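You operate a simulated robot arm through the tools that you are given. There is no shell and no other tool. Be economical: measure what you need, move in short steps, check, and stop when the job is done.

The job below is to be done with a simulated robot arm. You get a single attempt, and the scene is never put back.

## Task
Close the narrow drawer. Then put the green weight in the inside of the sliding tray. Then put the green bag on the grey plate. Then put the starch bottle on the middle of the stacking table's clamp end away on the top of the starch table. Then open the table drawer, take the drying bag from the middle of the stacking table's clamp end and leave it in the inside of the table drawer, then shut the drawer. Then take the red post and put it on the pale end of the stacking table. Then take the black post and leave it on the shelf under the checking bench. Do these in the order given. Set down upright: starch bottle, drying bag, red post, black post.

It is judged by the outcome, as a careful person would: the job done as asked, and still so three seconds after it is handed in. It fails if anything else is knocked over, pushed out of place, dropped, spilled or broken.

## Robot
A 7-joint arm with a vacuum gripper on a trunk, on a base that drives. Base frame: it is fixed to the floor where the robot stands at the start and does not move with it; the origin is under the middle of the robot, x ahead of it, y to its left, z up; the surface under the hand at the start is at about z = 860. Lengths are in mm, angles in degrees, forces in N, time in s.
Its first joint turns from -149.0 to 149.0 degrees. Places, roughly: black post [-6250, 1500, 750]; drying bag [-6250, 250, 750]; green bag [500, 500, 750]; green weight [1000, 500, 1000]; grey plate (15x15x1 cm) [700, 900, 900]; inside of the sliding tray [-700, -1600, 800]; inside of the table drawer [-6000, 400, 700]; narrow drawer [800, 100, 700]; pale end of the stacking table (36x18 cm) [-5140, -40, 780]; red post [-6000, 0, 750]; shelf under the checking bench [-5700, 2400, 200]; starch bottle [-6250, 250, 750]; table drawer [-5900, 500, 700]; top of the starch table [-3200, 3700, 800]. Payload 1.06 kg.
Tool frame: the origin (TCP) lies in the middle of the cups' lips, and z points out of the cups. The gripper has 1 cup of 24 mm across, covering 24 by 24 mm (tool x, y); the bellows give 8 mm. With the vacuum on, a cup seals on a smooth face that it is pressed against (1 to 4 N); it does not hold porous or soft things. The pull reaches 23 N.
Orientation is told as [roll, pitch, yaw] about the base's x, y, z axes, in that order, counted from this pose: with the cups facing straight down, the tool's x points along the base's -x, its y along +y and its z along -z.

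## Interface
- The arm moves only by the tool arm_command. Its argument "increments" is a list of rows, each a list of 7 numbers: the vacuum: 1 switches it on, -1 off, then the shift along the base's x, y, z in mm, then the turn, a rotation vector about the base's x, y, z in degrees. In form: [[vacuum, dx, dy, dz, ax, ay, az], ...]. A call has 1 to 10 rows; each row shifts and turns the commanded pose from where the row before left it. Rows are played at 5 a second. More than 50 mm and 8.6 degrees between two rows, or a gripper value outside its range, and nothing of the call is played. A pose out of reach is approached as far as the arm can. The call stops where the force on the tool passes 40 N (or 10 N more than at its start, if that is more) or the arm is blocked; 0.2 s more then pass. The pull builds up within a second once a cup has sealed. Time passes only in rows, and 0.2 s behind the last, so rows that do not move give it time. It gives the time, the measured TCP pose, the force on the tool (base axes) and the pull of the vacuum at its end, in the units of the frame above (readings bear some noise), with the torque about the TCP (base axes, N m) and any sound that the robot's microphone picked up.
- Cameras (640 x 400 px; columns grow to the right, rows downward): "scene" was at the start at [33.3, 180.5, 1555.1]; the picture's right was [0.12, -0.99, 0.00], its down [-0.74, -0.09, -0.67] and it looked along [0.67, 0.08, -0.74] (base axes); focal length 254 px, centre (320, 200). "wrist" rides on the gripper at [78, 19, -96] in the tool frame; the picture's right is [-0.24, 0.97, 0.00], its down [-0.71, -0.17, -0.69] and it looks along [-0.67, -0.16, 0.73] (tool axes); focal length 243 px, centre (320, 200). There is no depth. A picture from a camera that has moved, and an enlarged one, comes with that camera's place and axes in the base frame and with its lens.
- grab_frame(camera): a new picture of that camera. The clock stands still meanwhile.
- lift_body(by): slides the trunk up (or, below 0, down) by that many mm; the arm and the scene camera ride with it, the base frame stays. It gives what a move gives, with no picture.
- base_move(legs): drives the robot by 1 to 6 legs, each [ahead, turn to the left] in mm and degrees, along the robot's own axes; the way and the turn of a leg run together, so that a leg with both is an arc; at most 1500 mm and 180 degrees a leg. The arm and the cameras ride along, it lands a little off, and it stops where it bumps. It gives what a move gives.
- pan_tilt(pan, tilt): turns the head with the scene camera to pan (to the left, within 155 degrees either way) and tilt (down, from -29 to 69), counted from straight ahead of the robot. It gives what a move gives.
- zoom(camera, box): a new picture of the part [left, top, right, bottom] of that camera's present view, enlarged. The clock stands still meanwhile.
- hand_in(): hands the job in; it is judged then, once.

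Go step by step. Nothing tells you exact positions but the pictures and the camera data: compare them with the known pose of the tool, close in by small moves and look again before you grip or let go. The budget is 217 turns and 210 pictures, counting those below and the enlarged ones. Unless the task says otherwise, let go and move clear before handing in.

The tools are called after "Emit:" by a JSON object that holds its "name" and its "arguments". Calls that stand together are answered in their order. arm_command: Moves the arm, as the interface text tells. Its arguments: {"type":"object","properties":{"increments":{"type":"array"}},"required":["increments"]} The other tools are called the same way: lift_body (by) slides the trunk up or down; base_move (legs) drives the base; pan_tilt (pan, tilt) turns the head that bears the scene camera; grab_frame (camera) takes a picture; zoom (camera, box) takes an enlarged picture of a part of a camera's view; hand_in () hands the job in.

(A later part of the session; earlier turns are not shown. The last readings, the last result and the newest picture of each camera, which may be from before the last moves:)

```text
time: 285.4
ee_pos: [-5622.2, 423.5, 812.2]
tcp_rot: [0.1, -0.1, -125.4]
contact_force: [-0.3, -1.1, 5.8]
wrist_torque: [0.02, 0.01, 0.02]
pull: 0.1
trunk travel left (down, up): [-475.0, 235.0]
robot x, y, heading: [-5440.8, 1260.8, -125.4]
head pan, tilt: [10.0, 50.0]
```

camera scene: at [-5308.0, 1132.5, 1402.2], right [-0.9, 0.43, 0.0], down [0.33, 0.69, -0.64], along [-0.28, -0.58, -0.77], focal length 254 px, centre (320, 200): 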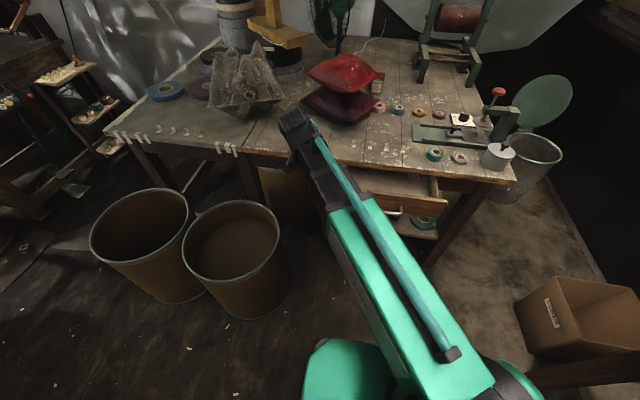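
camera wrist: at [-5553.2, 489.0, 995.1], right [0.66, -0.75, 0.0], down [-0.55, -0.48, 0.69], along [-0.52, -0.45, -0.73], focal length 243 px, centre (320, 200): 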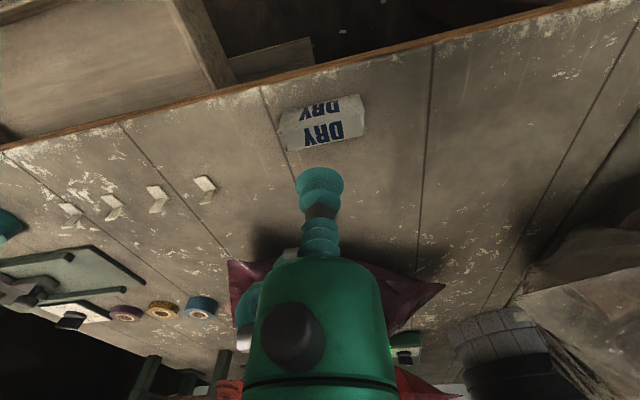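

Emit:
{"name": "zoom", "arguments": {"camera": "wrist", "box": [240, 90, 400, 210]}}

Emit:
{"name": "zoom", "arguments": {"camera": "scene", "box": [290, 120, 340, 160]}}

```text
3.33 times, centred on (320, 150) of wrist
camera zoom: at [-5561.5, 476.8, 908.2], right [0.66, -0.76, 0.0], down [-0.55, -0.48, 0.69], along [-0.52, -0.45, -0.73], focal length 809 px, centre (320, 367)
```

zoom: 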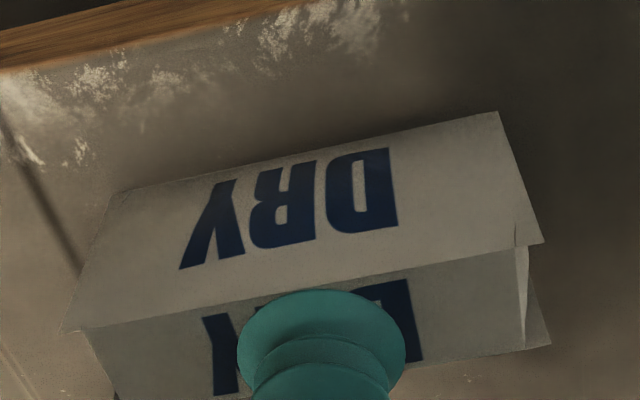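

```text
10.00 times, centred on (315, 140) of scene
camera zoom: at [-5308.0, 1132.8, 1402.3], right [-0.9, 0.43, 0.0], down [0.33, 0.69, -0.64], along [-0.28, -0.58, -0.77], focal length 2541 px, centre (370, 800)
```

zoom: 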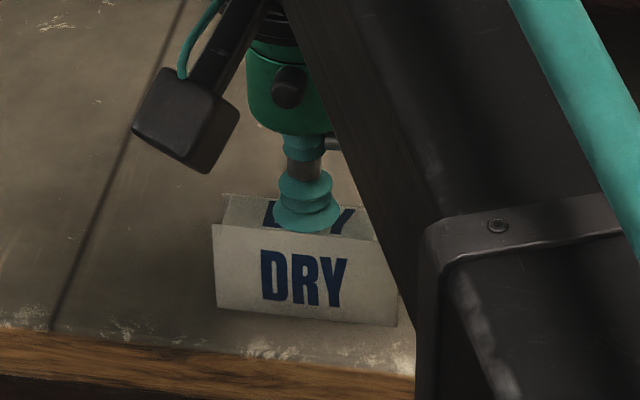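

The top slopes slightly away from me. I'll shift another 2 mm forward and press a little firmer, as in the first successful grip.

Emit:
{"name": "arm_command", "arguments": {"increments": [[1, 0, 0, 6, 0, 0, 0], [1, 1.3, 1.8, 0, 0, 0, 0], [1, 0, 0, -5, 0, 0, 0], [1, 0, 0, -3, 0, 0, 0], [1, 0, 0, -2, 0, 0, 0], [1, 0, 0, 0, 0, 0, 0], [1, 0, 0, 0, 0, 0, 0]]}}

```text
time: 287.0
ee_pos: [-5621.0, 426.2, 810.2]
tcp_rot: [0.0, -0.3, -125.3]
contact_force: [-3.4, -9.0, 32.8]
wrist_torque: [0.13, -0.06, 0.01]
pull: 23.1
trunk travel left (down, up): [-475.0, 235.0]
robot x, y, heading: [-5439.6, 1264.1, -125.8]
head pan, tilt: [10.0, 50.0]
```

Sealed. Lifting gently.

Emit:
{"name": "arm_command", "arguments": {"increments": [[1, 0, 0, 5, 0, 0, 0], [1, 0, 0, 5, 0, 0, 0], [1, 0, 0, 10, 0, 0, 0], [1, 0, 0, 25, 0, 0, 0], [1, 0, 0, 35, 0, 0, 0], [1, 0, 0, 0, 0, 0, 0]]}}

Emit:
{"name": "grab_frame", "arguments": {"camera": "wrist"}}

Emit:
{"name": "zoom", "arguments": {"camera": "scene", "box": [270, 90, 370, 170]}}

```text
time: 288.4
ee_pos: [-5621.3, 425.3, 888.1]
tcp_rot: [0.0, 0.0, -125.4]
contact_force: [0.5, 0.3, -1.0]
wrist_torque: [-0.03, 0.04, 0.02]
pull: 22.6
trunk travel left (down, up): [-475.0, 235.0]
robot x, y, heading: [-5439.3, 1261.4, -125.6]
head pan, tilt: [10.0, 50.0]
```

```text
72 pictures are left
camera wrist: at [-5560.2, 478.2, 984.3], right [0.66, -0.76, 0.0], down [-0.55, -0.48, 0.69], along [-0.52, -0.45, -0.73], focal length 243 px, centre (320, 200)
```

wrist: 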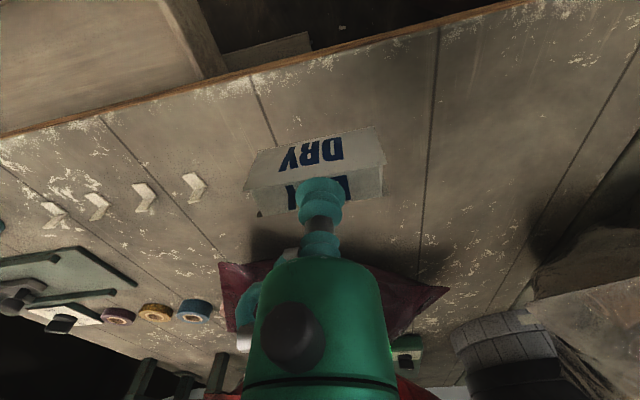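

```text
5.00 times, centred on (320, 130) of scene
camera zoom: at [-5308.1, 1132.6, 1402.2], right [-0.9, 0.43, 0.0], down [0.33, 0.69, -0.64], along [-0.28, -0.58, -0.77], focal length 1271 px, centre (320, 550)
```

zoom: 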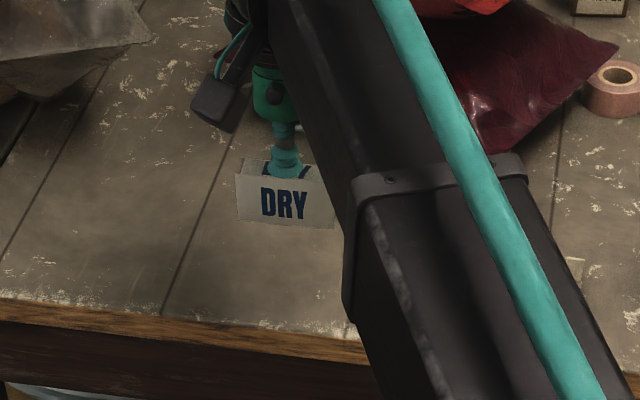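

Held well. I'll carry it over the drawer, aiming at (-5795,644), midway between the inner ledge and the table edge.

Emit:
{"name": "arm_command", "arguments": {"increments": [[1, -29, 36.5, 0, 0, 0, 0], [1, -29, 36.5, 0, 0, 0, 0], [1, -29, 36.5, 0, 0, 0, 0], [1, -29, 36.5, 0, 0, 0, 0], [1, -29, 36.5, 0, 0, 0, 0], [1, -29, 36.5, 0, 0, 0, 0], [1, 0, 0, -20, 0, 0, 0], [1, 0, 0, 0, 0, 0, 0]]}}

Emit:
{"name": "grab_frame", "arguments": {"camera": "wrist"}}

Emit:
{"name": "zoom", "arguments": {"camera": "scene", "box": [310, 120, 470, 260]}}

```text
time: 290.2
ee_pos: [-5795.4, 642.8, 868.0]
tcp_rot: [-0.1, -0.1, -125.4]
contact_force: [-0.2, -0.2, -1.0]
wrist_torque: [0.0, -0.01, 0.01]
pull: 22.7
trunk travel left (down, up): [-475.0, 235.0]
robot x, y, heading: [-5440.7, 1262.3, -125.7]
head pan, tilt: [10.0, 50.0]
```

```text
70 pictures are left
camera wrist: at [-5735.1, 696.3, 963.2], right [0.66, -0.75, 0.0], down [-0.55, -0.48, 0.69], along [-0.52, -0.45, -0.73], focal length 243 px, centre (320, 200)
```

wrist: 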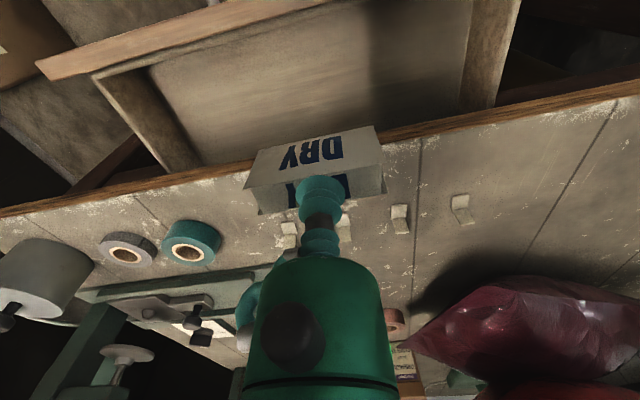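

```text
2.86 times, centred on (390, 190) of scene
camera zoom: at [-5308.0, 1132.3, 1402.2], right [-0.9, 0.43, 0.0], down [0.33, 0.69, -0.64], along [-0.28, -0.58, -0.77], focal length 726 px, centre (120, 229)
```

zoom: 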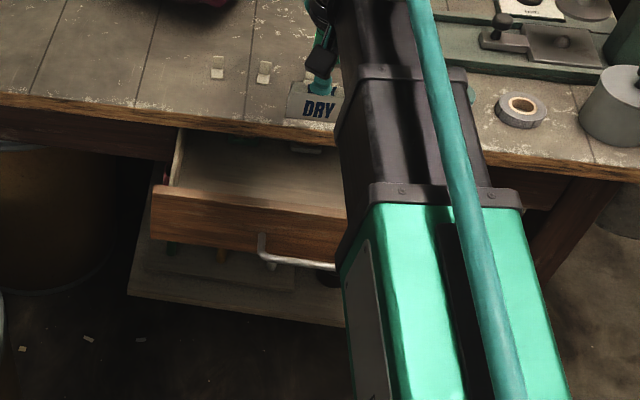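

Emit:
{"name": "arm_command", "arguments": {"increments": [[1, 0, 0, -35, 0, 0, 0], [1, 0, 0, -30, 0, 0, 0], [1, 0, 0, -25, 0, 0, 0], [1, 0, 0, 0, 0, 0, 0]]}}

Emit:
{"name": "grab_frame", "arguments": {"camera": "wrist"}}

```text
time: 291.2
ee_pos: [-5795.9, 643.1, 777.9]
tcp_rot: [0.0, -0.1, -125.4]
contact_force: [-0.3, 0.1, -0.6]
wrist_torque: [0.02, 0.03, 0.02]
pull: 22.7
trunk travel left (down, up): [-475.0, 235.0]
robot x, y, heading: [-5441.3, 1263.5, -125.7]
head pan, tilt: [10.0, 50.0]
```

```text
68 pictures are left
camera wrist: at [-5734.3, 697.7, 873.2], right [0.66, -0.76, 0.0], down [-0.55, -0.48, 0.69], along [-0.52, -0.45, -0.73], focal length 243 px, centre (320, 200)
```

wrist: 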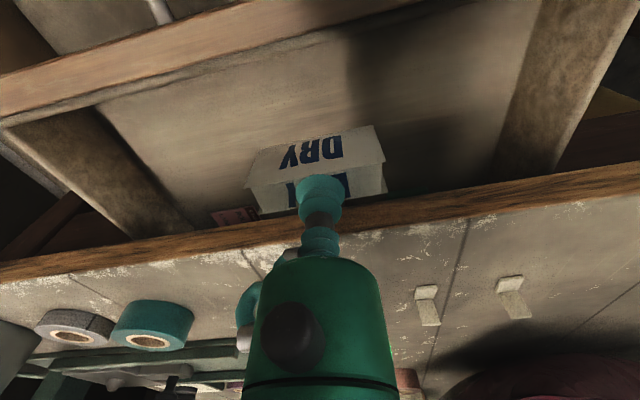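

Emit:
{"name": "arm_command", "arguments": {"increments": [[1, 4, 6, 0, 0, 0, 0], [1, 0, 0, -20, 0, 0, 0], [1, 0, 0, -15, 0, 0, 0], [1, 0, 0, -8, 0, 0, 0], [1, 0, 0, 0, 0, 0, 0]]}}

Emit:
{"name": "grab_frame", "arguments": {"camera": "wrist"}}

```text
time: 292.4
ee_pos: [-5790.0, 649.3, 735.5]
tcp_rot: [0.0, 0.0, -125.3]
contact_force: [0.4, -0.6, -1.3]
wrist_torque: [-0.03, 0.03, -0.05]
pull: 22.8
trunk travel left (down, up): [-475.0, 235.0]
robot x, y, heading: [-5436.8, 1264.4, -125.7]
head pan, tilt: [10.0, 50.0]
```

```text
67 pictures are left
camera wrist: at [-5730.1, 703.7, 830.8], right [0.66, -0.76, 0.0], down [-0.55, -0.48, 0.69], along [-0.52, -0.45, -0.73], focal length 243 px, centre (320, 200)
```

wrist: 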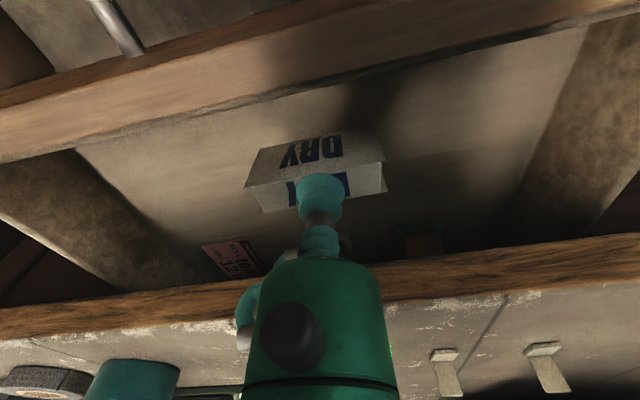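

Bag is inside with clearance all around. Final slow lowering to contact.

Emit:
{"name": "arm_command", "arguments": {"increments": [[1, 0, 0, -6, 0, 0, 0], [1, 0, 0, -4, 0, 0, 0], [1, 0, 0, -3, 0, 0, 0], [1, 0, 0, 0, 0, 0, 0]]}}

Emit:
{"name": "arm_command", "arguments": {"increments": [[1, 0, 0, -3, 0, 0, 0], [1, 0, 0, -2, 0, 0, 0], [1, 0, 0, 0, 0, 0, 0]]}}

```text
time: 293.4
ee_pos: [-5791.4, 650.3, 721.2]
tcp_rot: [0.0, -0.2, -125.4]
contact_force: [0.5, -0.3, 0.2]
wrist_torque: [0.01, 0.04, -0.02]
pull: 23.4
trunk travel left (down, up): [-475.0, 235.0]
robot x, y, heading: [-5436.6, 1266.0, -126.0]
head pan, tilt: [10.0, 50.0]
```

```text
time: 294.2
ee_pos: [-5790.8, 651.5, 716.7]
tcp_rot: [0.0, 0.0, -125.4]
contact_force: [-0.1, 0.5, -0.1]
wrist_torque: [-0.03, -0.01, 0.01]
pull: 22.7
trunk travel left (down, up): [-475.0, 235.0]
robot x, y, heading: [-5439.3, 1261.1, -125.3]
head pan, tilt: [10.0, 50.0]
```

Emit:
{"name": "arm_command", "arguments": {"increments": [[1, 0, 0, -2, 0, 0, 0], [1, 0, 0, -2, 0, 0, 0], [1, 0, 0, 0, 0, 0, 0]]}}

Emit:
{"name": "arm_command", "arguments": {"increments": [[1, 0, 0, -2, 0, 0, 0], [1, 0, 0, -1, 0, 0, 0], [1, 0, 0, 0, 0, 0, 0]]}}

Emit:
{"name": "grab_frame", "arguments": {"camera": "wrist"}}

```text
time: 295.0
ee_pos: [-5789.5, 650.1, 713.9]
tcp_rot: [0.0, -0.1, -125.3]
contact_force: [-0.4, 0.0, -0.4]
wrist_torque: [-0.03, 0.0, 0.0]
pull: 23.0
trunk travel left (down, up): [-475.0, 235.0]
robot x, y, heading: [-5434.5, 1266.1, -125.7]
head pan, tilt: [10.0, 50.0]
```

```text
time: 295.8
ee_pos: [-5791.0, 650.9, 709.9]
tcp_rot: [0.0, 0.0, -125.4]
contact_force: [0.2, 0.4, -0.3]
wrist_torque: [0.01, 0.0, -0.01]
pull: 23.3
trunk travel left (down, up): [-475.0, 235.0]
robot x, y, heading: [-5434.8, 1261.5, -125.8]
head pan, tilt: [10.0, 50.0]
```

```text
66 pictures are left
camera wrist: at [-5730.1, 703.2, 805.8], right [0.66, -0.76, 0.0], down [-0.55, -0.48, 0.69], along [-0.52, -0.45, -0.73], focal length 243 px, centre (320, 200)
```

wrist: 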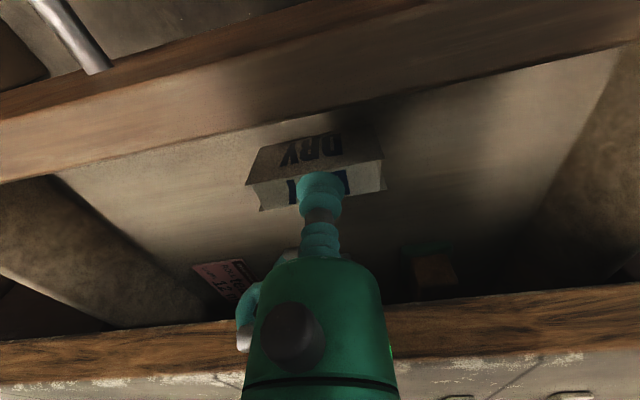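

Emit:
{"name": "arm_command", "arguments": {"increments": [[1, 0, 0, -2, 0, 0, 0], [1, 0, 0, -2, 0, 0, 0], [1, 0, 0, 0, 0, 0, 0]]}}

Emit:
{"name": "arm_command", "arguments": {"increments": [[1, 0, 0, -2, 0, 0, 0], [1, 0, 0, -2, 0, 0, 0], [1, 0, 0, 0, 0, 0, 0]]}}

```text
time: 296.6
ee_pos: [-5789.7, 651.0, 707.7]
tcp_rot: [-0.1, -0.1, -125.5]
contact_force: [1.0, -1.5, 15.4]
wrist_torque: [0.11, -0.08, 0.01]
pull: 22.4
trunk travel left (down, up): [-475.0, 235.0]
robot x, y, heading: [-5438.8, 1261.3, -125.6]
head pan, tilt: [10.0, 50.0]
```

```text
time: 297.4
ee_pos: [-5790.4, 649.9, 703.0]
tcp_rot: [0.0, -0.1, -125.3]
contact_force: [-0.3, -0.7, 18.5]
wrist_torque: [0.17, -0.05, 0.0]
pull: 23.1
trunk travel left (down, up): [-475.0, 235.0]
robot x, y, heading: [-5440.0, 1263.3, -125.6]
head pan, tilt: [10.0, 50.0]
```

Contact on the drawer floor. I'll ease, release and rise straight up.

Emit:
{"name": "arm_command", "arguments": {"increments": [[1, 0, 0, 3, 0, 0, 0], [-1, 0, 0, 0, 0, 0, 0], [-1, 0, 0, 0, 0, 0, 0], [-1, 0, 0, 0, 0, 0, 0], [-1, 0, 0, 0, 0, 0, 0], [-1, 0, 0, 4, 0, 0, 0], [-1, 0, 0, 12, 0, 0, 0], [-1, 0, 0, 40, 0, 0, 0], [-1, 0, 0, 45, 0, 0, 0], [-1, 0, 0, 45, 0, 0, 0]]}}

Emit:
{"name": "grab_frame", "arguments": {"camera": "wrist"}}

Emit:
{"name": "zoom", "arguments": {"camera": "scene", "box": [320, 140, 430, 240]}}

```text
time: 299.6
ee_pos: [-5790.5, 649.1, 850.3]
tcp_rot: [-0.1, 0.1, -125.4]
contact_force: [0.6, -0.7, -0.3]
wrist_torque: [0.01, -0.01, -0.02]
pull: 0.1
trunk travel left (down, up): [-475.0, 235.0]
robot x, y, heading: [-5438.9, 1262.7, -125.7]
head pan, tilt: [10.0, 50.0]
```

```text
65 pictures are left
camera wrist: at [-5729.8, 702.8, 946.7], right [0.66, -0.76, 0.0], down [-0.55, -0.48, 0.69], along [-0.52, -0.45, -0.73], focal length 243 px, centre (320, 200)
```

wrist: 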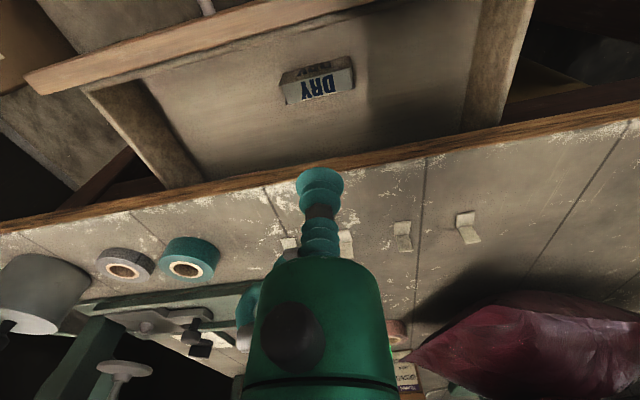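

```text
4.00 times, centred on (375, 190) of scene
camera zoom: at [-5308.1, 1132.5, 1402.2], right [-0.9, 0.43, 0.0], down [0.33, 0.69, -0.64], along [-0.28, -0.58, -0.77], focal length 1016 px, centre (100, 240)
```

zoom: 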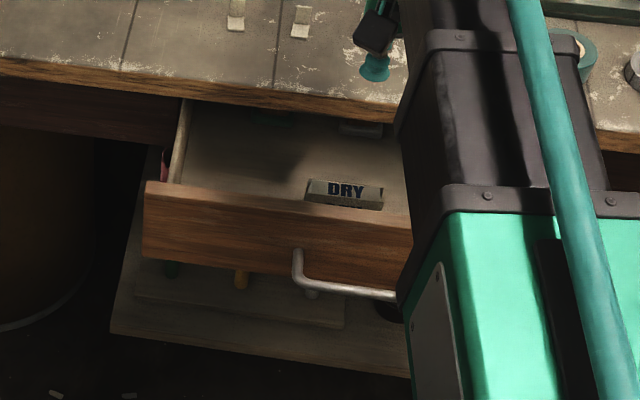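

The bag stands upright in the drawer. I'll back up 200 mm, tilt the tool horizontal again and get ready to push the drawer shut.

Emit:
{"name": "base_move", "arguments": {"legs": [[-200, 0]]}}

Emit:
{"name": "arm_command", "arguments": {"increments": [[-1, 3, -10, 0, -6.65, 4.76, 0], [-1, 3, -10, 0, -6.65, 4.76, 0], [-1, 3, -10, 0, -6.65, 4.76, 0], [-1, 3, -10, 0, -6.65, 4.76, 0], [-1, 3, -10, 0, -6.65, 4.76, 0], [-1, 3, -10, 0, -6.65, 4.76, 0], [-1, 3, -10, 0, -6.65, 4.76, 0], [-1, 3, -10, 0, -6.65, 4.76, 0], [-1, 3, -10, 0, -6.65, 4.76, 0], [-1, 3, -10, 0, -6.65, 4.76, 0]]}}

Emit:
{"name": "arm_command", "arguments": {"increments": [[-1, 0, 0, -40, -4.5, 3.2, 0], [-1, 0, 0, -40, 0, 0, 0], [-1, 0, 0, -40, 0, 0, 0], [-1, 0, 0, -30, 0, 0, 0], [-1, 0, 0, 0, 0, 0, 0]]}}

Emit:
{"name": "grab_frame", "arguments": {"camera": "scene"}}

Emit:
{"name": "grab_frame", "arguments": {"camera": "wrist"}}

```text
time: 301.2
ee_pos: [-5672.8, 814.0, 850.8]
tcp_rot: [0.0, -0.1, -125.6]
contact_force: [-0.4, -0.4, 0.1]
wrist_torque: [0.03, -0.01, -0.01]
pull: 0.1
trunk travel left (down, up): [-475.0, 235.0]
robot x, y, heading: [-5319.4, 1431.0, -125.7]
head pan, tilt: [10.0, 50.0]
```

```text
time: 303.4
ee_pos: [-5641.3, 714.7, 849.2]
tcp_rot: [4.0, -81.5, -129.6]
contact_force: [0.1, 0.2, 1.4]
wrist_torque: [-0.02, 0.0, -0.01]
pull: 0.2
trunk travel left (down, up): [-475.0, 235.0]
robot x, y, heading: [-5322.1, 1429.5, -125.3]
head pan, tilt: [10.0, 50.0]
```

```text
time: 304.6
ee_pos: [-5642.6, 714.9, 701.7]
tcp_rot: [-2.7, -87.3, -123.0]
contact_force: [-1.0, 0.3, 0.8]
wrist_torque: [0.02, 0.02, -0.02]
pull: 0.1
trunk travel left (down, up): [-475.0, 235.0]
robot x, y, heading: [-5319.7, 1431.0, -125.7]
head pan, tilt: [10.0, 50.0]
```

```text
63 pictures are left
camera scene: at [-5190.2, 1296.7, 1402.2], right [-0.9, 0.43, 0.0], down [0.33, 0.69, -0.64], along [-0.28, -0.58, -0.77], focal length 254 px, centre (320, 200)
```

scene: 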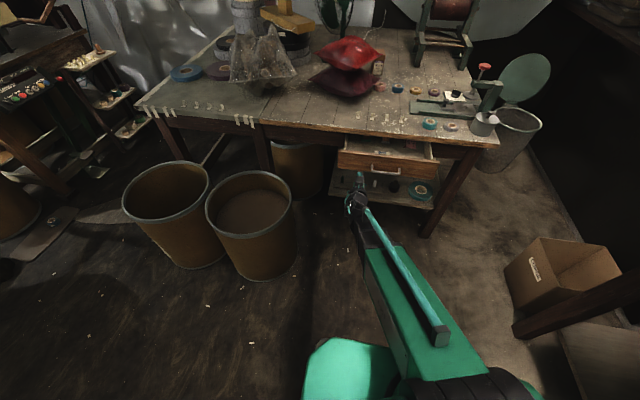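

```text
62 pictures are left
camera wrist: at [-5570.7, 784.7, 627.2], right [0.78, -0.58, 0.23], down [0.24, 0.63, 0.74], along [-0.57, -0.52, 0.63], focal length 243 px, centre (320, 200)
```

wrist: 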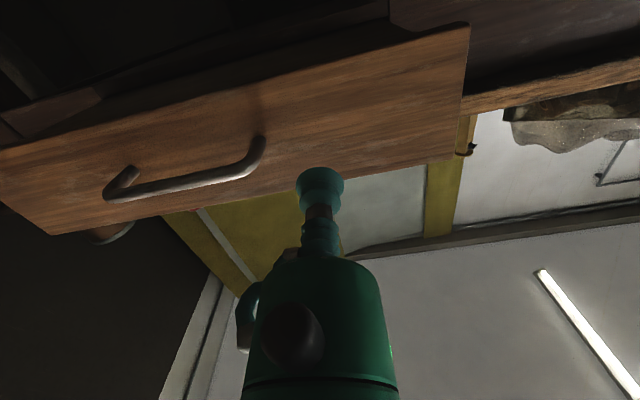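

Aligned beside the handle. I'll push slowly so the bag stays upright.

Emit:
{"name": "arm_command", "arguments": {"increments": [[-1, -12, -16, 0, 0, 0, 0], [-1, -12, -16, 0, 0, 0, 0], [-1, -5, -7, 0, 0, 0, 0], [-1, -3, -4, 0, 0, 0, 0], [-1, -4, -6, 0, 0, 0, 0], [-1, -5, -7, 0, 0, 0, 0], [-1, -5, -7, 0, 0, 0, 0], [-1, -5, -7, 0, 0, 0, 0], [-1, -5, -7, 0, 0, 0, 0], [-1, -5, -7, 0, 0, 0, 0]]}}

Emit:
{"name": "zoom", "arguments": {"camera": "scene", "box": [320, 110, 450, 220]}}

```text
time: 306.8
ee_pos: [-5702.8, 630.0, 701.0]
tcp_rot: [-3.2, -87.3, -122.6]
contact_force: [0.3, 0.8, -0.3]
wrist_torque: [-0.01, 0.0, 0.01]
pull: 0.0
trunk travel left (down, up): [-475.0, 235.0]
robot x, y, heading: [-5323.8, 1427.2, -125.7]
head pan, tilt: [10.0, 50.0]
```

```text
3.64 times, centred on (385, 165) of scene
camera zoom: at [-5190.2, 1296.7, 1402.2], right [-0.9, 0.43, 0.0], down [0.33, 0.69, -0.64], along [-0.28, -0.58, -0.77], focal length 924 px, centre (84, 327)
```

zoom: 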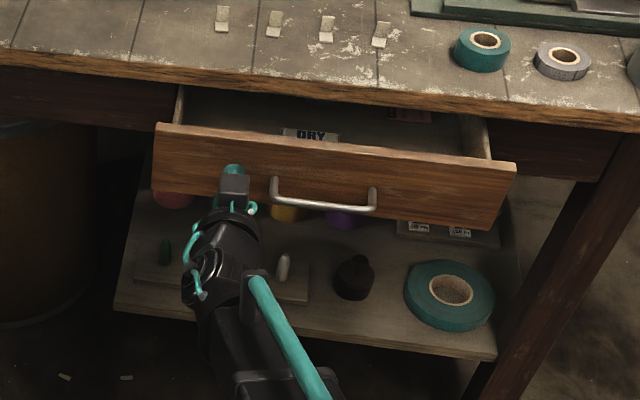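

Emit:
{"name": "arm_command", "arguments": {"increments": [[-1, -5, -7, 0, 0, 0, 0], [-1, -5, -7, 0, 0, 0, 0], [-1, -5, -7, 0, 0, 0, 0], [-1, -5, -7, 0, 0, 0, 0], [-1, -5, -7, 0, 0, 0, 0], [-1, -5, -7, 0, 0, 0, 0], [-1, -5, -7, 0, 0, 0, 0], [-1, -5, -7, 0, 0, 0, 0], [-1, -5, -7, 0, 0, 0, 0], [-1, -5, -7, 0, 0, 0, 0]]}}

Emit:
{"name": "arm_command", "arguments": {"increments": [[-1, -5, -7, 0, 0, 0, 0], [-1, -3, -4, 0, 0, 0, 0], [-1, -3, -4, 0, 0, 0, 0], [-1, -2, -3, 0, 0, 0, 0], [-1, -2, -3, 0, 0, 0, 0], [-1, -2, -3, 0, 0, 0, 0], [-1, -2, -3, 0, 0, 0, 0], [-1, -2, -3, 0, 0, 0, 0]]}}

Emit:
{"name": "zoom", "arguments": {"camera": "scene", "box": [320, 110, 450, 220]}}

```text
time: 309.0
ee_pos: [-5753.5, 559.6, 701.9]
tcp_rot: [-2.7, -87.3, -122.8]
contact_force: [-0.4, 0.2, -0.1]
wrist_torque: [0.0, -0.03, 0.04]
pull: 0.0
trunk travel left (down, up): [-475.0, 235.0]
robot x, y, heading: [-5318.8, 1426.5, -125.3]
head pan, tilt: [10.0, 50.0]
```

```text
time: 310.6
ee_pos: [-5768.7, 537.6, 701.0]
tcp_rot: [-2.3, -87.3, -123.3]
contact_force: [5.4, 9.7, -0.2]
wrist_torque: [0.0, 0.01, 0.07]
pull: 0.1
trunk travel left (down, up): [-475.0, 235.0]
robot x, y, heading: [-5320.1, 1432.2, -125.7]
head pan, tilt: [10.0, 50.0]
stopped in row 8: the force on the tool passed its limit at 45 N (the readings are from after the stop); the commanded pose is now the measured one
```

```text
3.64 times, centred on (385, 165) of scene
camera zoom: at [-5189.5, 1297.9, 1402.4], right [-0.9, 0.43, 0.0], down [0.33, 0.69, -0.64], along [-0.28, -0.58, -0.77], focal length 924 px, centre (84, 327)
```

zoom: 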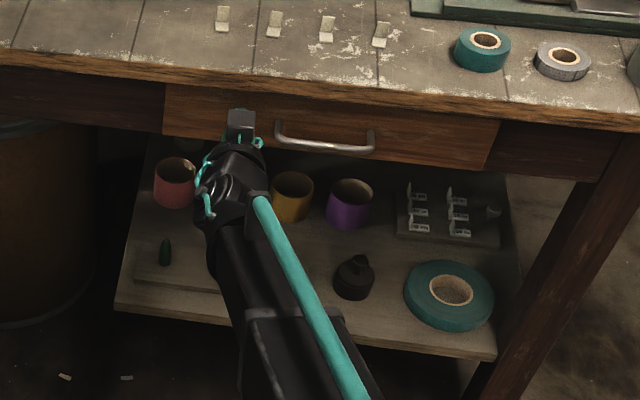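

The drawer is shut again. I'll back off, stand the tool upright and raise the trunk, then head for the red post behind the red bag.

Emit:
{"name": "arm_command", "arguments": {"increments": [[-1, 12, 16, 0, 0, 0, 0], [-1, 24, 33, 0, 0, 0, 0], [-1, 24, 33, 10, 0, 0, 0], [-1, 0, 0, 20, 6.65, -4.76, 0], [-1, 0, 0, 20, 6.65, -4.76, 0], [-1, 0, 0, 20, 6.65, -4.76, 0], [-1, 0, 0, 20, 6.65, -4.76, 0], [-1, 0, 0, 20, 6.65, -4.76, 0], [-1, 0, 0, 20, 6.65, -4.76, 0], [-1, 0, 0, 20, 6.65, -4.76, 0]]}}

Emit:
{"name": "arm_command", "arguments": {"increments": [[-1, 0, 0, 20, 6.65, -4.76, 0], [-1, 0, 0, 20, 6.65, -4.76, 0], [-1, 12, 16, 30, 6.65, -4.76, 0], [-1, 20, 28, 20, 4.5, -3.2, 0], [-1, 0, 0, 0, 0, 0, 0]]}}

Emit:
{"name": "lift_body", "arguments": {"by": 150}}

Emit:
{"name": "base_move", "arguments": {"legs": [[0, 12.4], [540, 0]]}}

Emit:
{"name": "grab_frame", "arguments": {"camera": "scene"}}

Emit:
{"name": "grab_frame", "arguments": {"camera": "wrist"}}

```text
time: 312.8
ee_pos: [-5709.8, 616.7, 850.6]
tcp_rot: [-0.1, -29.7, -125.5]
contact_force: [0.2, -0.7, 0.1]
wrist_torque: [0.02, -0.01, 0.02]
pull: 0.1
trunk travel left (down, up): [-475.0, 235.0]
robot x, y, heading: [-5318.2, 1425.9, -125.5]
head pan, tilt: [10.0, 50.0]
```

```text
time: 314.0
ee_pos: [-5678.0, 662.9, 940.6]
tcp_rot: [0.0, 0.2, -125.4]
contact_force: [-0.1, -1.4, -0.6]
wrist_torque: [-0.01, 0.02, -0.03]
pull: 0.1
trunk travel left (down, up): [-475.0, 235.0]
robot x, y, heading: [-5320.1, 1427.8, -125.9]
head pan, tilt: [10.0, 50.0]
```

```text
time: 315.8
ee_pos: [-5677.3, 661.9, 1090.1]
tcp_rot: [0.1, 0.2, -125.5]
contact_force: [-0.1, 0.1, -0.6]
wrist_torque: [0.02, -0.04, -0.01]
pull: 0.1
trunk travel left (down, up): [-625.0, 85.0]
robot x, y, heading: [-5320.5, 1428.6, -125.5]
head pan, tilt: [10.0, 50.0]
```

```text
time: 319.7
ee_pos: [-5723.6, 106.2, 1089.6]
tcp_rot: [0.0, 0.2, -113.4]
contact_force: [0.0, 0.9, 0.1]
wrist_torque: [-0.01, 0.02, 0.02]
pull: 0.1
trunk travel left (down, up): [-625.0, 85.0]
robot x, y, heading: [-5537.7, 933.4, -113.5]
head pan, tilt: [10.0, 50.0]
```

```text
59 pictures are left
camera scene: at [-5380.7, 829.4, 1552.2], right [-0.97, 0.23, 0.0], down [0.18, 0.75, -0.64], along [-0.15, -0.62, -0.77], focal length 254 px, centre (320, 200)
```

scene: 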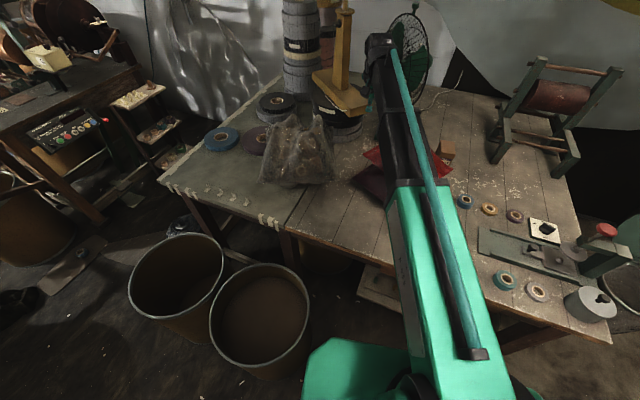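

```text
58 pictures are left
camera wrist: at [-5675.6, 170.4, 1185.9], right [0.8, -0.6, 0.0], down [-0.44, -0.58, 0.68], along [-0.41, -0.55, -0.73], focal length 243 px, centre (320, 200)
```

wrist: 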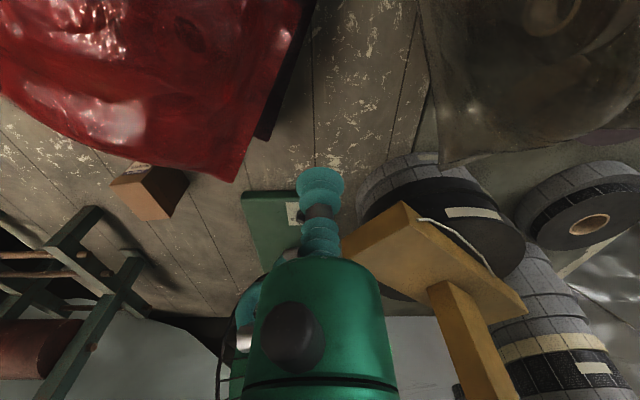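

The hand is near the fan, so I'll move it to the right, away from the fan, towards the red post.

Emit:
{"name": "arm_command", "arguments": {"increments": [[-1, -20, 28, 0, 0, 0, 0], [-1, -40, 25, 0, 0, 0, 0], [-1, -45, 5, 0, 0, 0, 0], [-1, -45, 0, 0, 0, 0, 0], [-1, -45, 0, 0, 0, 0, 0], [-1, -30, 0, 0, 0, 0, 0]]}}

Emit:
{"name": "grab_frame", "arguments": {"camera": "wrist"}}

Emit:
{"name": "grab_frame", "arguments": {"camera": "scene"}}

```text
time: 321.1
ee_pos: [-5949.2, 162.8, 1090.2]
tcp_rot: [0.0, 0.1, -113.4]
contact_force: [-0.9, 0.2, 0.3]
wrist_torque: [0.01, 0.0, -0.02]
pull: 0.1
trunk travel left (down, up): [-625.0, 85.0]
robot x, y, heading: [-5539.8, 930.0, -113.5]
head pan, tilt: [10.0, 50.0]
```

```text
57 pictures are left
camera wrist: at [-5900.7, 228.3, 1186.2], right [0.8, -0.6, 0.0], down [-0.44, -0.58, 0.68], along [-0.41, -0.55, -0.73], focal length 243 px, centre (320, 200)
```

wrist: 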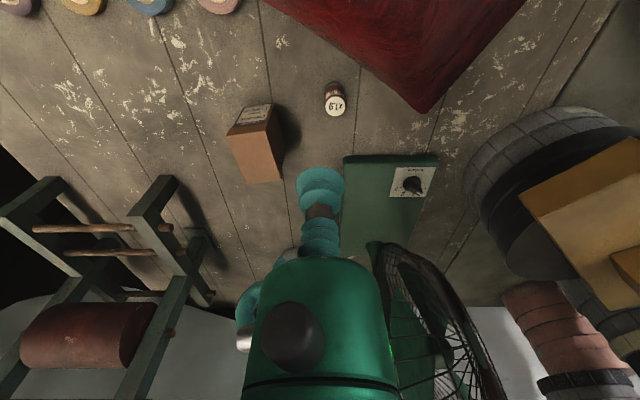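

```text
56 pictures are left
camera scene: at [-5380.9, 829.8, 1552.2], right [-0.97, 0.23, 0.0], down [0.18, 0.74, -0.64], along [-0.15, -0.63, -0.77], focal length 254 px, centre (320, 200)
```

scene: 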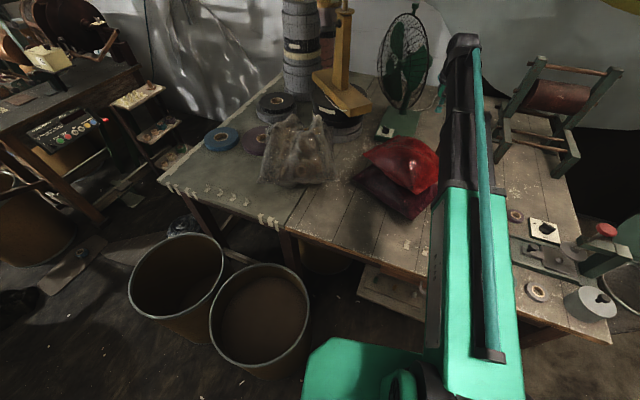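

The red post is at about (-5971,91). I'll turn the tool 42° so the wrist camera stays clear of the red bag and move above the post.

Emit:
{"name": "arm_command", "arguments": {"increments": [[-1, -5, -18, -20, 0, 0, 8.4], [-1, -5, -18, -20, 0, 0, 8.4], [-1, -6, -18, -20, 0, 0, 8.4], [-1, -6, -18, -20, 0, 0, 8.4], [-1, 0, 0, -40, 0, 0, 8.4], [-1, 0, 0, -40, 0, 0, 0], [-1, 0, 0, 0, 0, 0, 0]]}}

Emit:
{"name": "grab_frame", "arguments": {"camera": "wrist"}}

Emit:
{"name": "zoom", "arguments": {"camera": "scene", "box": [360, 80, 500, 220]}}

```text
time: 322.7
ee_pos: [-5971.2, 92.5, 929.6]
tcp_rot: [0.0, 0.1, -71.2]
contact_force: [0.4, -0.7, -0.3]
wrist_torque: [0.01, 0.01, 0.01]
pull: 0.0
trunk travel left (down, up): [-625.0, 85.0]
robot x, y, heading: [-5536.6, 928.2, -113.8]
head pan, tilt: [10.0, 50.0]
```

```text
55 pictures are left
camera wrist: at [-5978.0, 172.8, 1025.4], right [1.0, 0.09, 0.0], down [0.07, -0.73, 0.68], along [0.06, -0.68, -0.73], focal length 243 px, centre (320, 200)
```

wrist: 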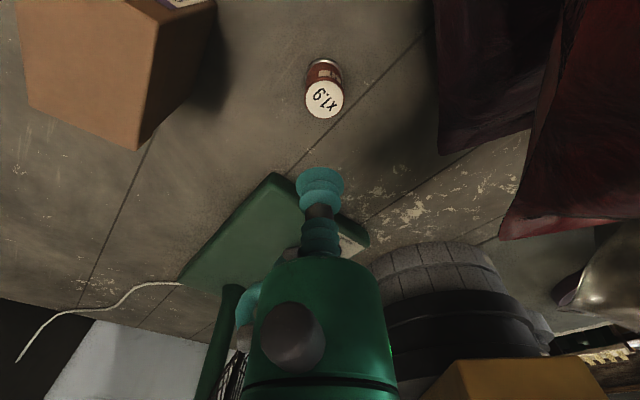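

```text
2.86 times, centred on (430, 150) of scene
camera zoom: at [-5380.6, 829.8, 1552.2], right [-0.97, 0.23, 0.0], down [0.18, 0.74, -0.64], along [-0.15, -0.63, -0.77], focal length 726 px, centre (6, 343)
```

zoom: 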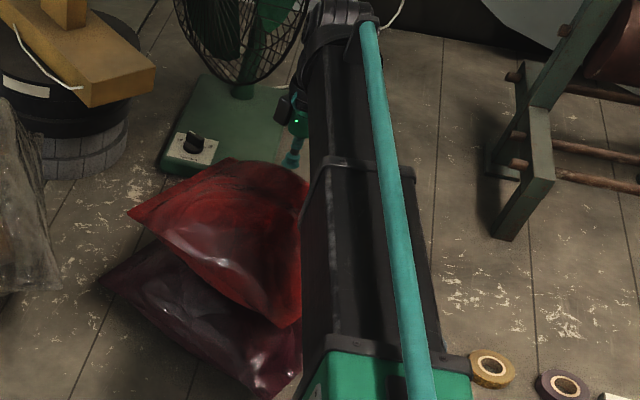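

The post's top is at about (-5968,98,828). Adjusting and lowering to check.

Emit:
{"name": "arm_command", "arguments": {"increments": [[-1, 3, 6, -40, 0, 0, 0], [-1, 0, 0, -35, 0, 0, 0], [-1, 0, 0, 0, 0, 0, 0]]}}

Emit:
{"name": "grab_frame", "arguments": {"camera": "wrist"}}

```text
time: 323.5
ee_pos: [-5967.8, 99.8, 855.0]
tcp_rot: [0.0, 0.1, -71.2]
contact_force: [-1.3, 0.1, 0.1]
wrist_torque: [0.0, -0.04, 0.03]
pull: 0.1
trunk travel left (down, up): [-625.0, 85.0]
robot x, y, heading: [-5537.9, 929.1, -113.5]
head pan, tilt: [10.0, 50.0]
```

```text
53 pictures are left
camera wrist: at [-5975.1, 179.4, 950.9], right [1.0, 0.09, 0.0], down [0.07, -0.73, 0.68], along [0.06, -0.68, -0.73], focal length 243 px, centre (320, 200)
```

wrist: 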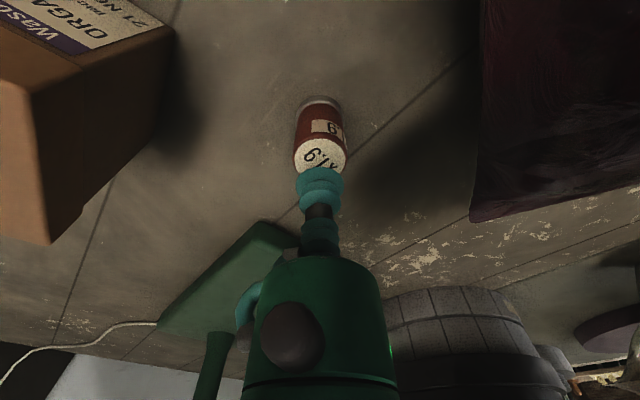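

Centred. Pressing with the vacuum on.

Emit:
{"name": "arm_command", "arguments": {"increments": [[1, 0, 0, -15, 0, 0, 0], [1, 0, 0, -6, 0, 0, 0], [1, 0, 0, -4, 0, 0, 0], [1, 0, 0, -3, 0, 0, 0], [1, 0, 0, 0, 0, 0, 0], [1, 0, 0, 0, 0, 0, 0]]}}

```text
time: 324.9
ee_pos: [-5966.7, 99.4, 828.8]
tcp_rot: [-0.1, 0.1, -71.3]
contact_force: [-2.2, -7.6, 19.4]
wrist_torque: [-0.03, 0.0, 0.04]
pull: 23.0
trunk travel left (down, up): [-625.0, 85.0]
robot x, y, heading: [-5536.1, 934.4, -113.3]
head pan, tilt: [10.0, 50.0]
```

Held. Lifting straight up, then retracting.

Emit:
{"name": "arm_command", "arguments": {"increments": [[1, 0, 0, 10, 0, 0, 0], [1, 0, 0, 30, 0, 0, 0], [1, 0, 0, 45, 0, 0, 0], [1, 0, 0, 45, 0, 0, 0], [1, 0, 0, 45, 0, 0, 0], [1, 0, 0, 45, 0, 0, 0], [1, 20, 35, 25, 0, 0, -8], [1, 20, 35, 0, 0, 0, -8], [1, 20, 35, 0, 0, 0, -8], [1, 20, 35, 0, 0, 0, -8]]}}

Emit:
{"name": "arm_command", "arguments": {"increments": [[1, 22, 38, 0, 0, 0, -8], [1, 22, 38, 0, 0, 0, 0], [1, 22, 38, 0, 0, 0, 0], [1, 22, 38, 0, 0, 0, 0], [1, 0, 0, 0, 0, 0, 0]]}}

Emit:
{"name": "pan_tilt", "arguments": {"pan": 80, "tilt": 40}}

Emit:
{"name": "grab_frame", "arguments": {"camera": "scene"}}

```text
time: 327.1
ee_pos: [-5886.6, 240.0, 1072.3]
tcp_rot: [-0.1, 0.1, -103.5]
contact_force: [0.6, 0.1, -2.2]
wrist_torque: [-0.03, -0.02, 0.02]
pull: 22.5
trunk travel left (down, up): [-625.0, 85.0]
robot x, y, heading: [-5540.3, 932.3, -113.7]
head pan, tilt: [10.0, 50.0]
```

```text
time: 328.3
ee_pos: [-5800.6, 390.5, 1071.5]
tcp_rot: [-0.1, 0.2, -111.4]
contact_force: [-0.8, -0.3, -2.3]
wrist_torque: [0.01, 0.02, -0.01]
pull: 22.8
trunk travel left (down, up): [-625.0, 85.0]
robot x, y, heading: [-5537.9, 931.9, -113.5]
head pan, tilt: [10.0, 50.0]
```

```text
time: 329.7
ee_pos: [-5799.7, 391.6, 1071.7]
tcp_rot: [0.0, 0.1, -111.4]
contact_force: [0.0, 0.3, -1.1]
wrist_torque: [-0.07, 0.03, -0.01]
pull: 22.9
trunk travel left (down, up): [-625.0, 85.0]
robot x, y, heading: [-5540.5, 930.8, -113.6]
head pan, tilt: [80.0, 40.0]
```

```text
52 pictures are left
camera scene: at [-5291.8, 857.7, 1566.4], right [-0.55, -0.83, 0.0], down [-0.54, 0.35, -0.77], along [0.64, -0.42, -0.64], focal length 254 px, centre (320, 200)
```

scene: 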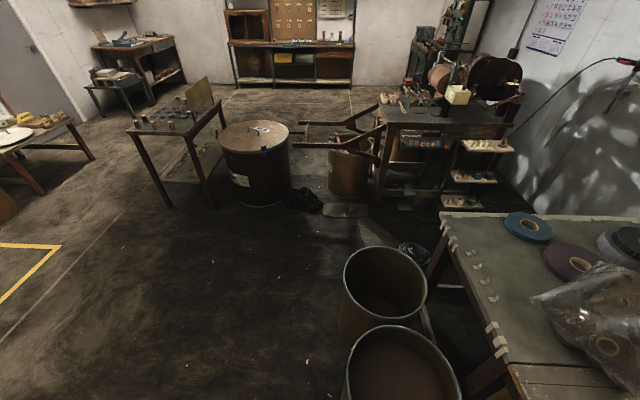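

Emit:
{"name": "zoom", "arguments": {"camera": "scene", "box": [420, 190, 640, 370]}}

```text
2.22 times, centred on (530, 280) of scene
camera zoom: at [-5291.8, 857.7, 1566.4], right [-0.55, -0.83, 0.0], down [-0.54, 0.35, -0.77], along [0.64, -0.42, -0.64], focal length 565 px, centre (-147, 22)
```

zoom: 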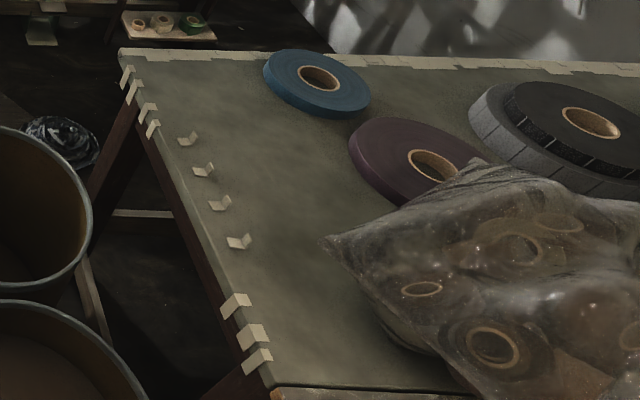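

The pale, cloth-covered left end has a free strip between the paper clips and the tape rolls. I'll reverse out, drive along in front of the drums and face that end.

Emit:
{"name": "base_move", "arguments": {"legs": [[-450, 0], [0, 73], [970, 0], [0, -85]]}}

Emit:
{"name": "pan_tilt", "arguments": {"pan": 10, "tilt": 48}}

Emit:
{"name": "grab_frame", "arguments": {"camera": "scene"}}

Emit:
{"name": "grab_frame", "arguments": {"camera": "wrist"}}

```text
time: 341.8
ee_pos: [-4448.0, 140.7, 1071.3]
tcp_rot: [0.0, 0.2, -68.0]
contact_force: [0.3, -0.5, -2.2]
wrist_torque: [-0.05, -0.05, -0.02]
pull: 23.1
trunk travel left (down, up): [-625.0, 85.0]
robot x, y, heading: [-4624.6, 713.2, -70.1]
head pan, tilt: [80.0, 40.0]
stopped in leg 4: the robot was blocked; the commanded pose is now the measured one
```

```text
time: 343.2
ee_pos: [-4448.4, 141.4, 1072.1]
tcp_rot: [0.0, 0.3, -68.1]
contact_force: [-0.5, 0.6, -2.8]
wrist_torque: [0.01, -0.02, 0.0]
pull: 22.7
trunk travel left (down, up): [-625.0, 85.0]
robot x, y, heading: [-4623.1, 711.6, -69.8]
head pan, tilt: [10.0, 48.0]
```

```text
50 pictures are left
camera scene: at [-4442.3, 746.0, 1554.9], right [-0.87, -0.5, 0.0], down [-0.37, 0.64, -0.67], along [0.33, -0.58, -0.74], focal length 254 px, centre (320, 200)
```

scene: 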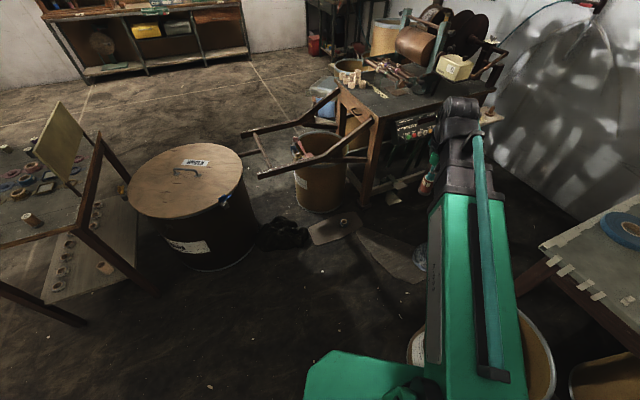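

```text
49 pictures are left
camera wrist: at [-4459.8, 220.4, 1167.1], right [0.99, 0.15, 0.0], down [0.11, -0.72, 0.68], along [0.1, -0.68, -0.73], focal length 243 px, centre (320, 200)
```

wrist: 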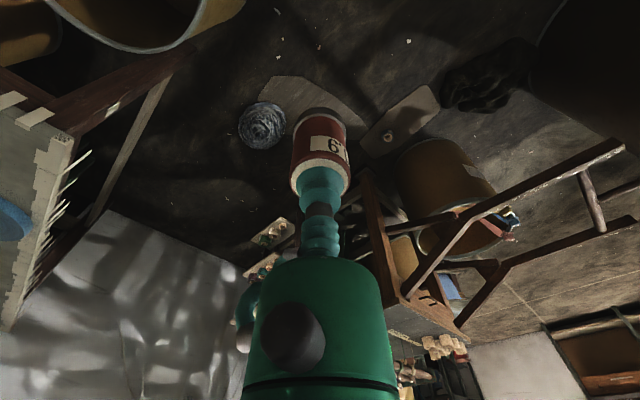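

The base got blocked while turning, perhaps by a drum. I'll turn back a little and look down at it.

Emit:
{"name": "base_move", "arguments": {"legs": [[0, 6]]}}

Emit:
{"name": "pan_tilt", "arguments": {"pan": -60, "tilt": 55}}

Emit:
{"name": "grab_frame", "arguments": {"camera": "scene"}}

Emit:
{"name": "pan_tilt", "arguments": {"pan": 130, "tilt": 55}}

Emit:
{"name": "grab_frame", "arguments": {"camera": "scene"}}

```text
time: 344.2
ee_pos: [-4389.9, 162.0, 1071.0]
tcp_rot: [-0.1, 0.2, -62.2]
contact_force: [-0.4, -0.1, -2.4]
wrist_torque: [0.0, 0.0, 0.0]
pull: 23.2
trunk travel left (down, up): [-625.0, 85.0]
robot x, y, heading: [-4626.8, 710.9, -64.3]
head pan, tilt: [10.0, 48.0]
```

```text
time: 345.6
ee_pos: [-4390.1, 161.6, 1071.0]
tcp_rot: [-0.1, 0.2, -62.2]
contact_force: [-0.6, 0.4, -1.1]
wrist_torque: [-0.03, 0.0, -0.01]
pull: 22.3
trunk travel left (down, up): [-625.0, 85.0]
robot x, y, heading: [-4625.6, 716.4, -64.1]
head pan, tilt: [-60.0, 55.0]
```

```text
48 pictures are left
camera scene: at [-4533.2, 768.9, 1545.7], right [-0.83, 0.56, 0.0], down [0.46, 0.68, -0.57], along [-0.32, -0.48, -0.82], focal length 254 px, centre (320, 200)
```

scene: 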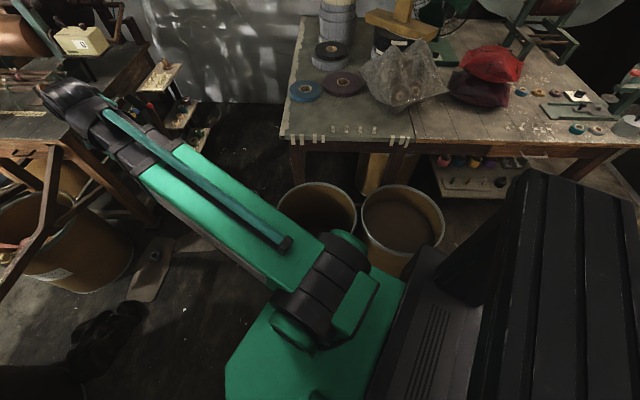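

```text
time: 348.4
ee_pos: [-4388.7, 162.9, 1070.5]
tcp_rot: [0.0, 0.2, -62.1]
contact_force: [0.2, 0.3, -2.1]
wrist_torque: [0.0, 0.01, 0.01]
pull: 23.0
trunk travel left (down, up): [-625.0, 85.0]
robot x, y, heading: [-4627.5, 715.2, -64.1]
head pan, tilt: [130.0, 55.0]
```

```text
47 pictures are left
camera scene: at [-4463.4, 894.4, 1545.7], right [0.91, -0.41, 0.0], down [-0.33, -0.75, -0.57], along [0.23, 0.52, -0.82], focal length 254 px, centre (320, 200)
```

scene: 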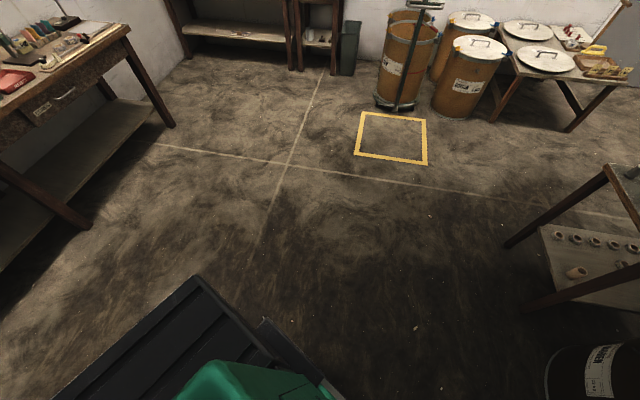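

The drums look undisturbed; the base's corner needs more room. I'll reverse 250 mm, turn there, then creep forward.

Emit:
{"name": "base_move", "arguments": {"legs": [[-250, 0], [0, -49]]}}

Emit:
{"name": "pan_tilt", "arguments": {"pan": 15, "tilt": 50}}

Emit:
{"name": "grab_frame", "arguments": {"camera": "scene"}}

```text
time: 352.4
ee_pos: [-4997.7, 399.0, 1072.6]
tcp_rot: [0.0, 0.2, -111.2]
contact_force: [0.7, -0.7, -2.6]
wrist_torque: [0.0, -0.01, -0.02]
pull: 23.0
trunk travel left (down, up): [-625.0, 85.0]
robot x, y, heading: [-4735.8, 938.2, -113.6]
head pan, tilt: [130.0, 55.0]
```

```text
time: 354.4
ee_pos: [-4998.2, 398.7, 1071.3]
tcp_rot: [0.0, 0.2, -111.2]
contact_force: [0.4, 0.1, -2.8]
wrist_torque: [0.01, 0.03, 0.0]
pull: 23.0
trunk travel left (down, up): [-625.0, 85.0]
robot x, y, heading: [-4737.3, 936.6, -113.6]
head pan, tilt: [15.0, 50.0]
```

```text
46 pictures are left
camera scene: at [-4572.3, 836.2, 1552.2], right [-0.99, 0.14, 0.0], down [0.11, 0.76, -0.64], along [-0.09, -0.64, -0.77], focal length 254 px, centre (320, 200)
```

scene: 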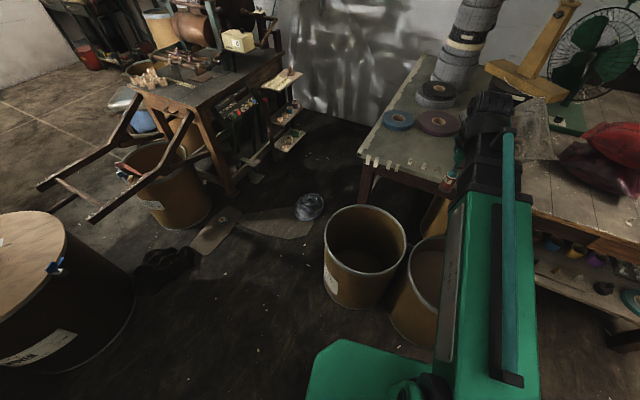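

Emit:
{"name": "base_move", "arguments": {"legs": [[85, 0]]}}

Emit:
{"name": "arm_command", "arguments": {"increments": [[1, -10, -42, 0, 0, 0, 0], [1, -12, -42, 0, 0, 0, 0], [1, -13, -42, 0, 0, 0, 0], [1, -13, -42, 0, 0, 0, 0], [1, -13, -42, 0, 0, 0, 0], [1, -13, -42, 0, 0, 0, 0], [1, -13, -42, 0, 0, 0, 0], [1, -13, -40, 0, 0, 0, 0], [1, 0, 0, -30, 0, 0, 0], [1, 0, 0, -30, 0, 0, 0]]}}

Emit:
{"name": "grab_frame", "arguments": {"camera": "wrist"}}

Emit:
{"name": "grab_frame", "arguments": {"camera": "scene"}}

```text
time: 355.5
ee_pos: [-5031.7, 320.6, 1071.8]
tcp_rot: [0.0, 0.2, -111.3]
contact_force: [-0.4, 0.5, -0.8]
wrist_torque: [0.02, 0.01, 0.03]
pull: 22.9
trunk travel left (down, up): [-625.0, 85.0]
robot x, y, heading: [-4768.1, 864.0, -113.3]
head pan, tilt: [15.0, 50.0]
```

```text
time: 357.7
ee_pos: [-5132.4, -13.5, 1011.1]
tcp_rot: [0.0, 0.2, -111.2]
contact_force: [0.2, 0.5, -2.2]
wrist_torque: [0.01, -0.02, 0.01]
pull: 22.5
trunk travel left (down, up): [-625.0, 85.0]
robot x, y, heading: [-4767.0, 860.1, -113.2]
head pan, tilt: [15.0, 50.0]
```

```text
45 pictures are left
camera wrist: at [-5087.2, 53.1, 1106.4], right [0.82, -0.57, 0.0], down [-0.42, -0.6, 0.68], along [-0.39, -0.56, -0.73], focal length 243 px, centre (320, 200)
```

wrist: 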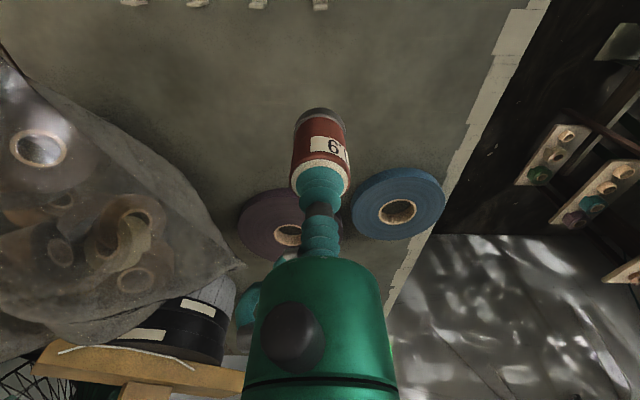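

```text
44 pictures are left
camera scene: at [-4605.9, 758.4, 1552.2], right [-0.99, 0.14, 0.0], down [0.11, 0.76, -0.64], along [-0.09, -0.64, -0.77], focal length 254 px, centre (320, 200)
```

scene: 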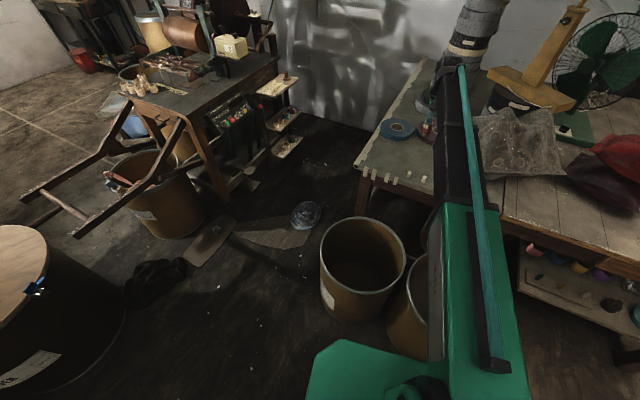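

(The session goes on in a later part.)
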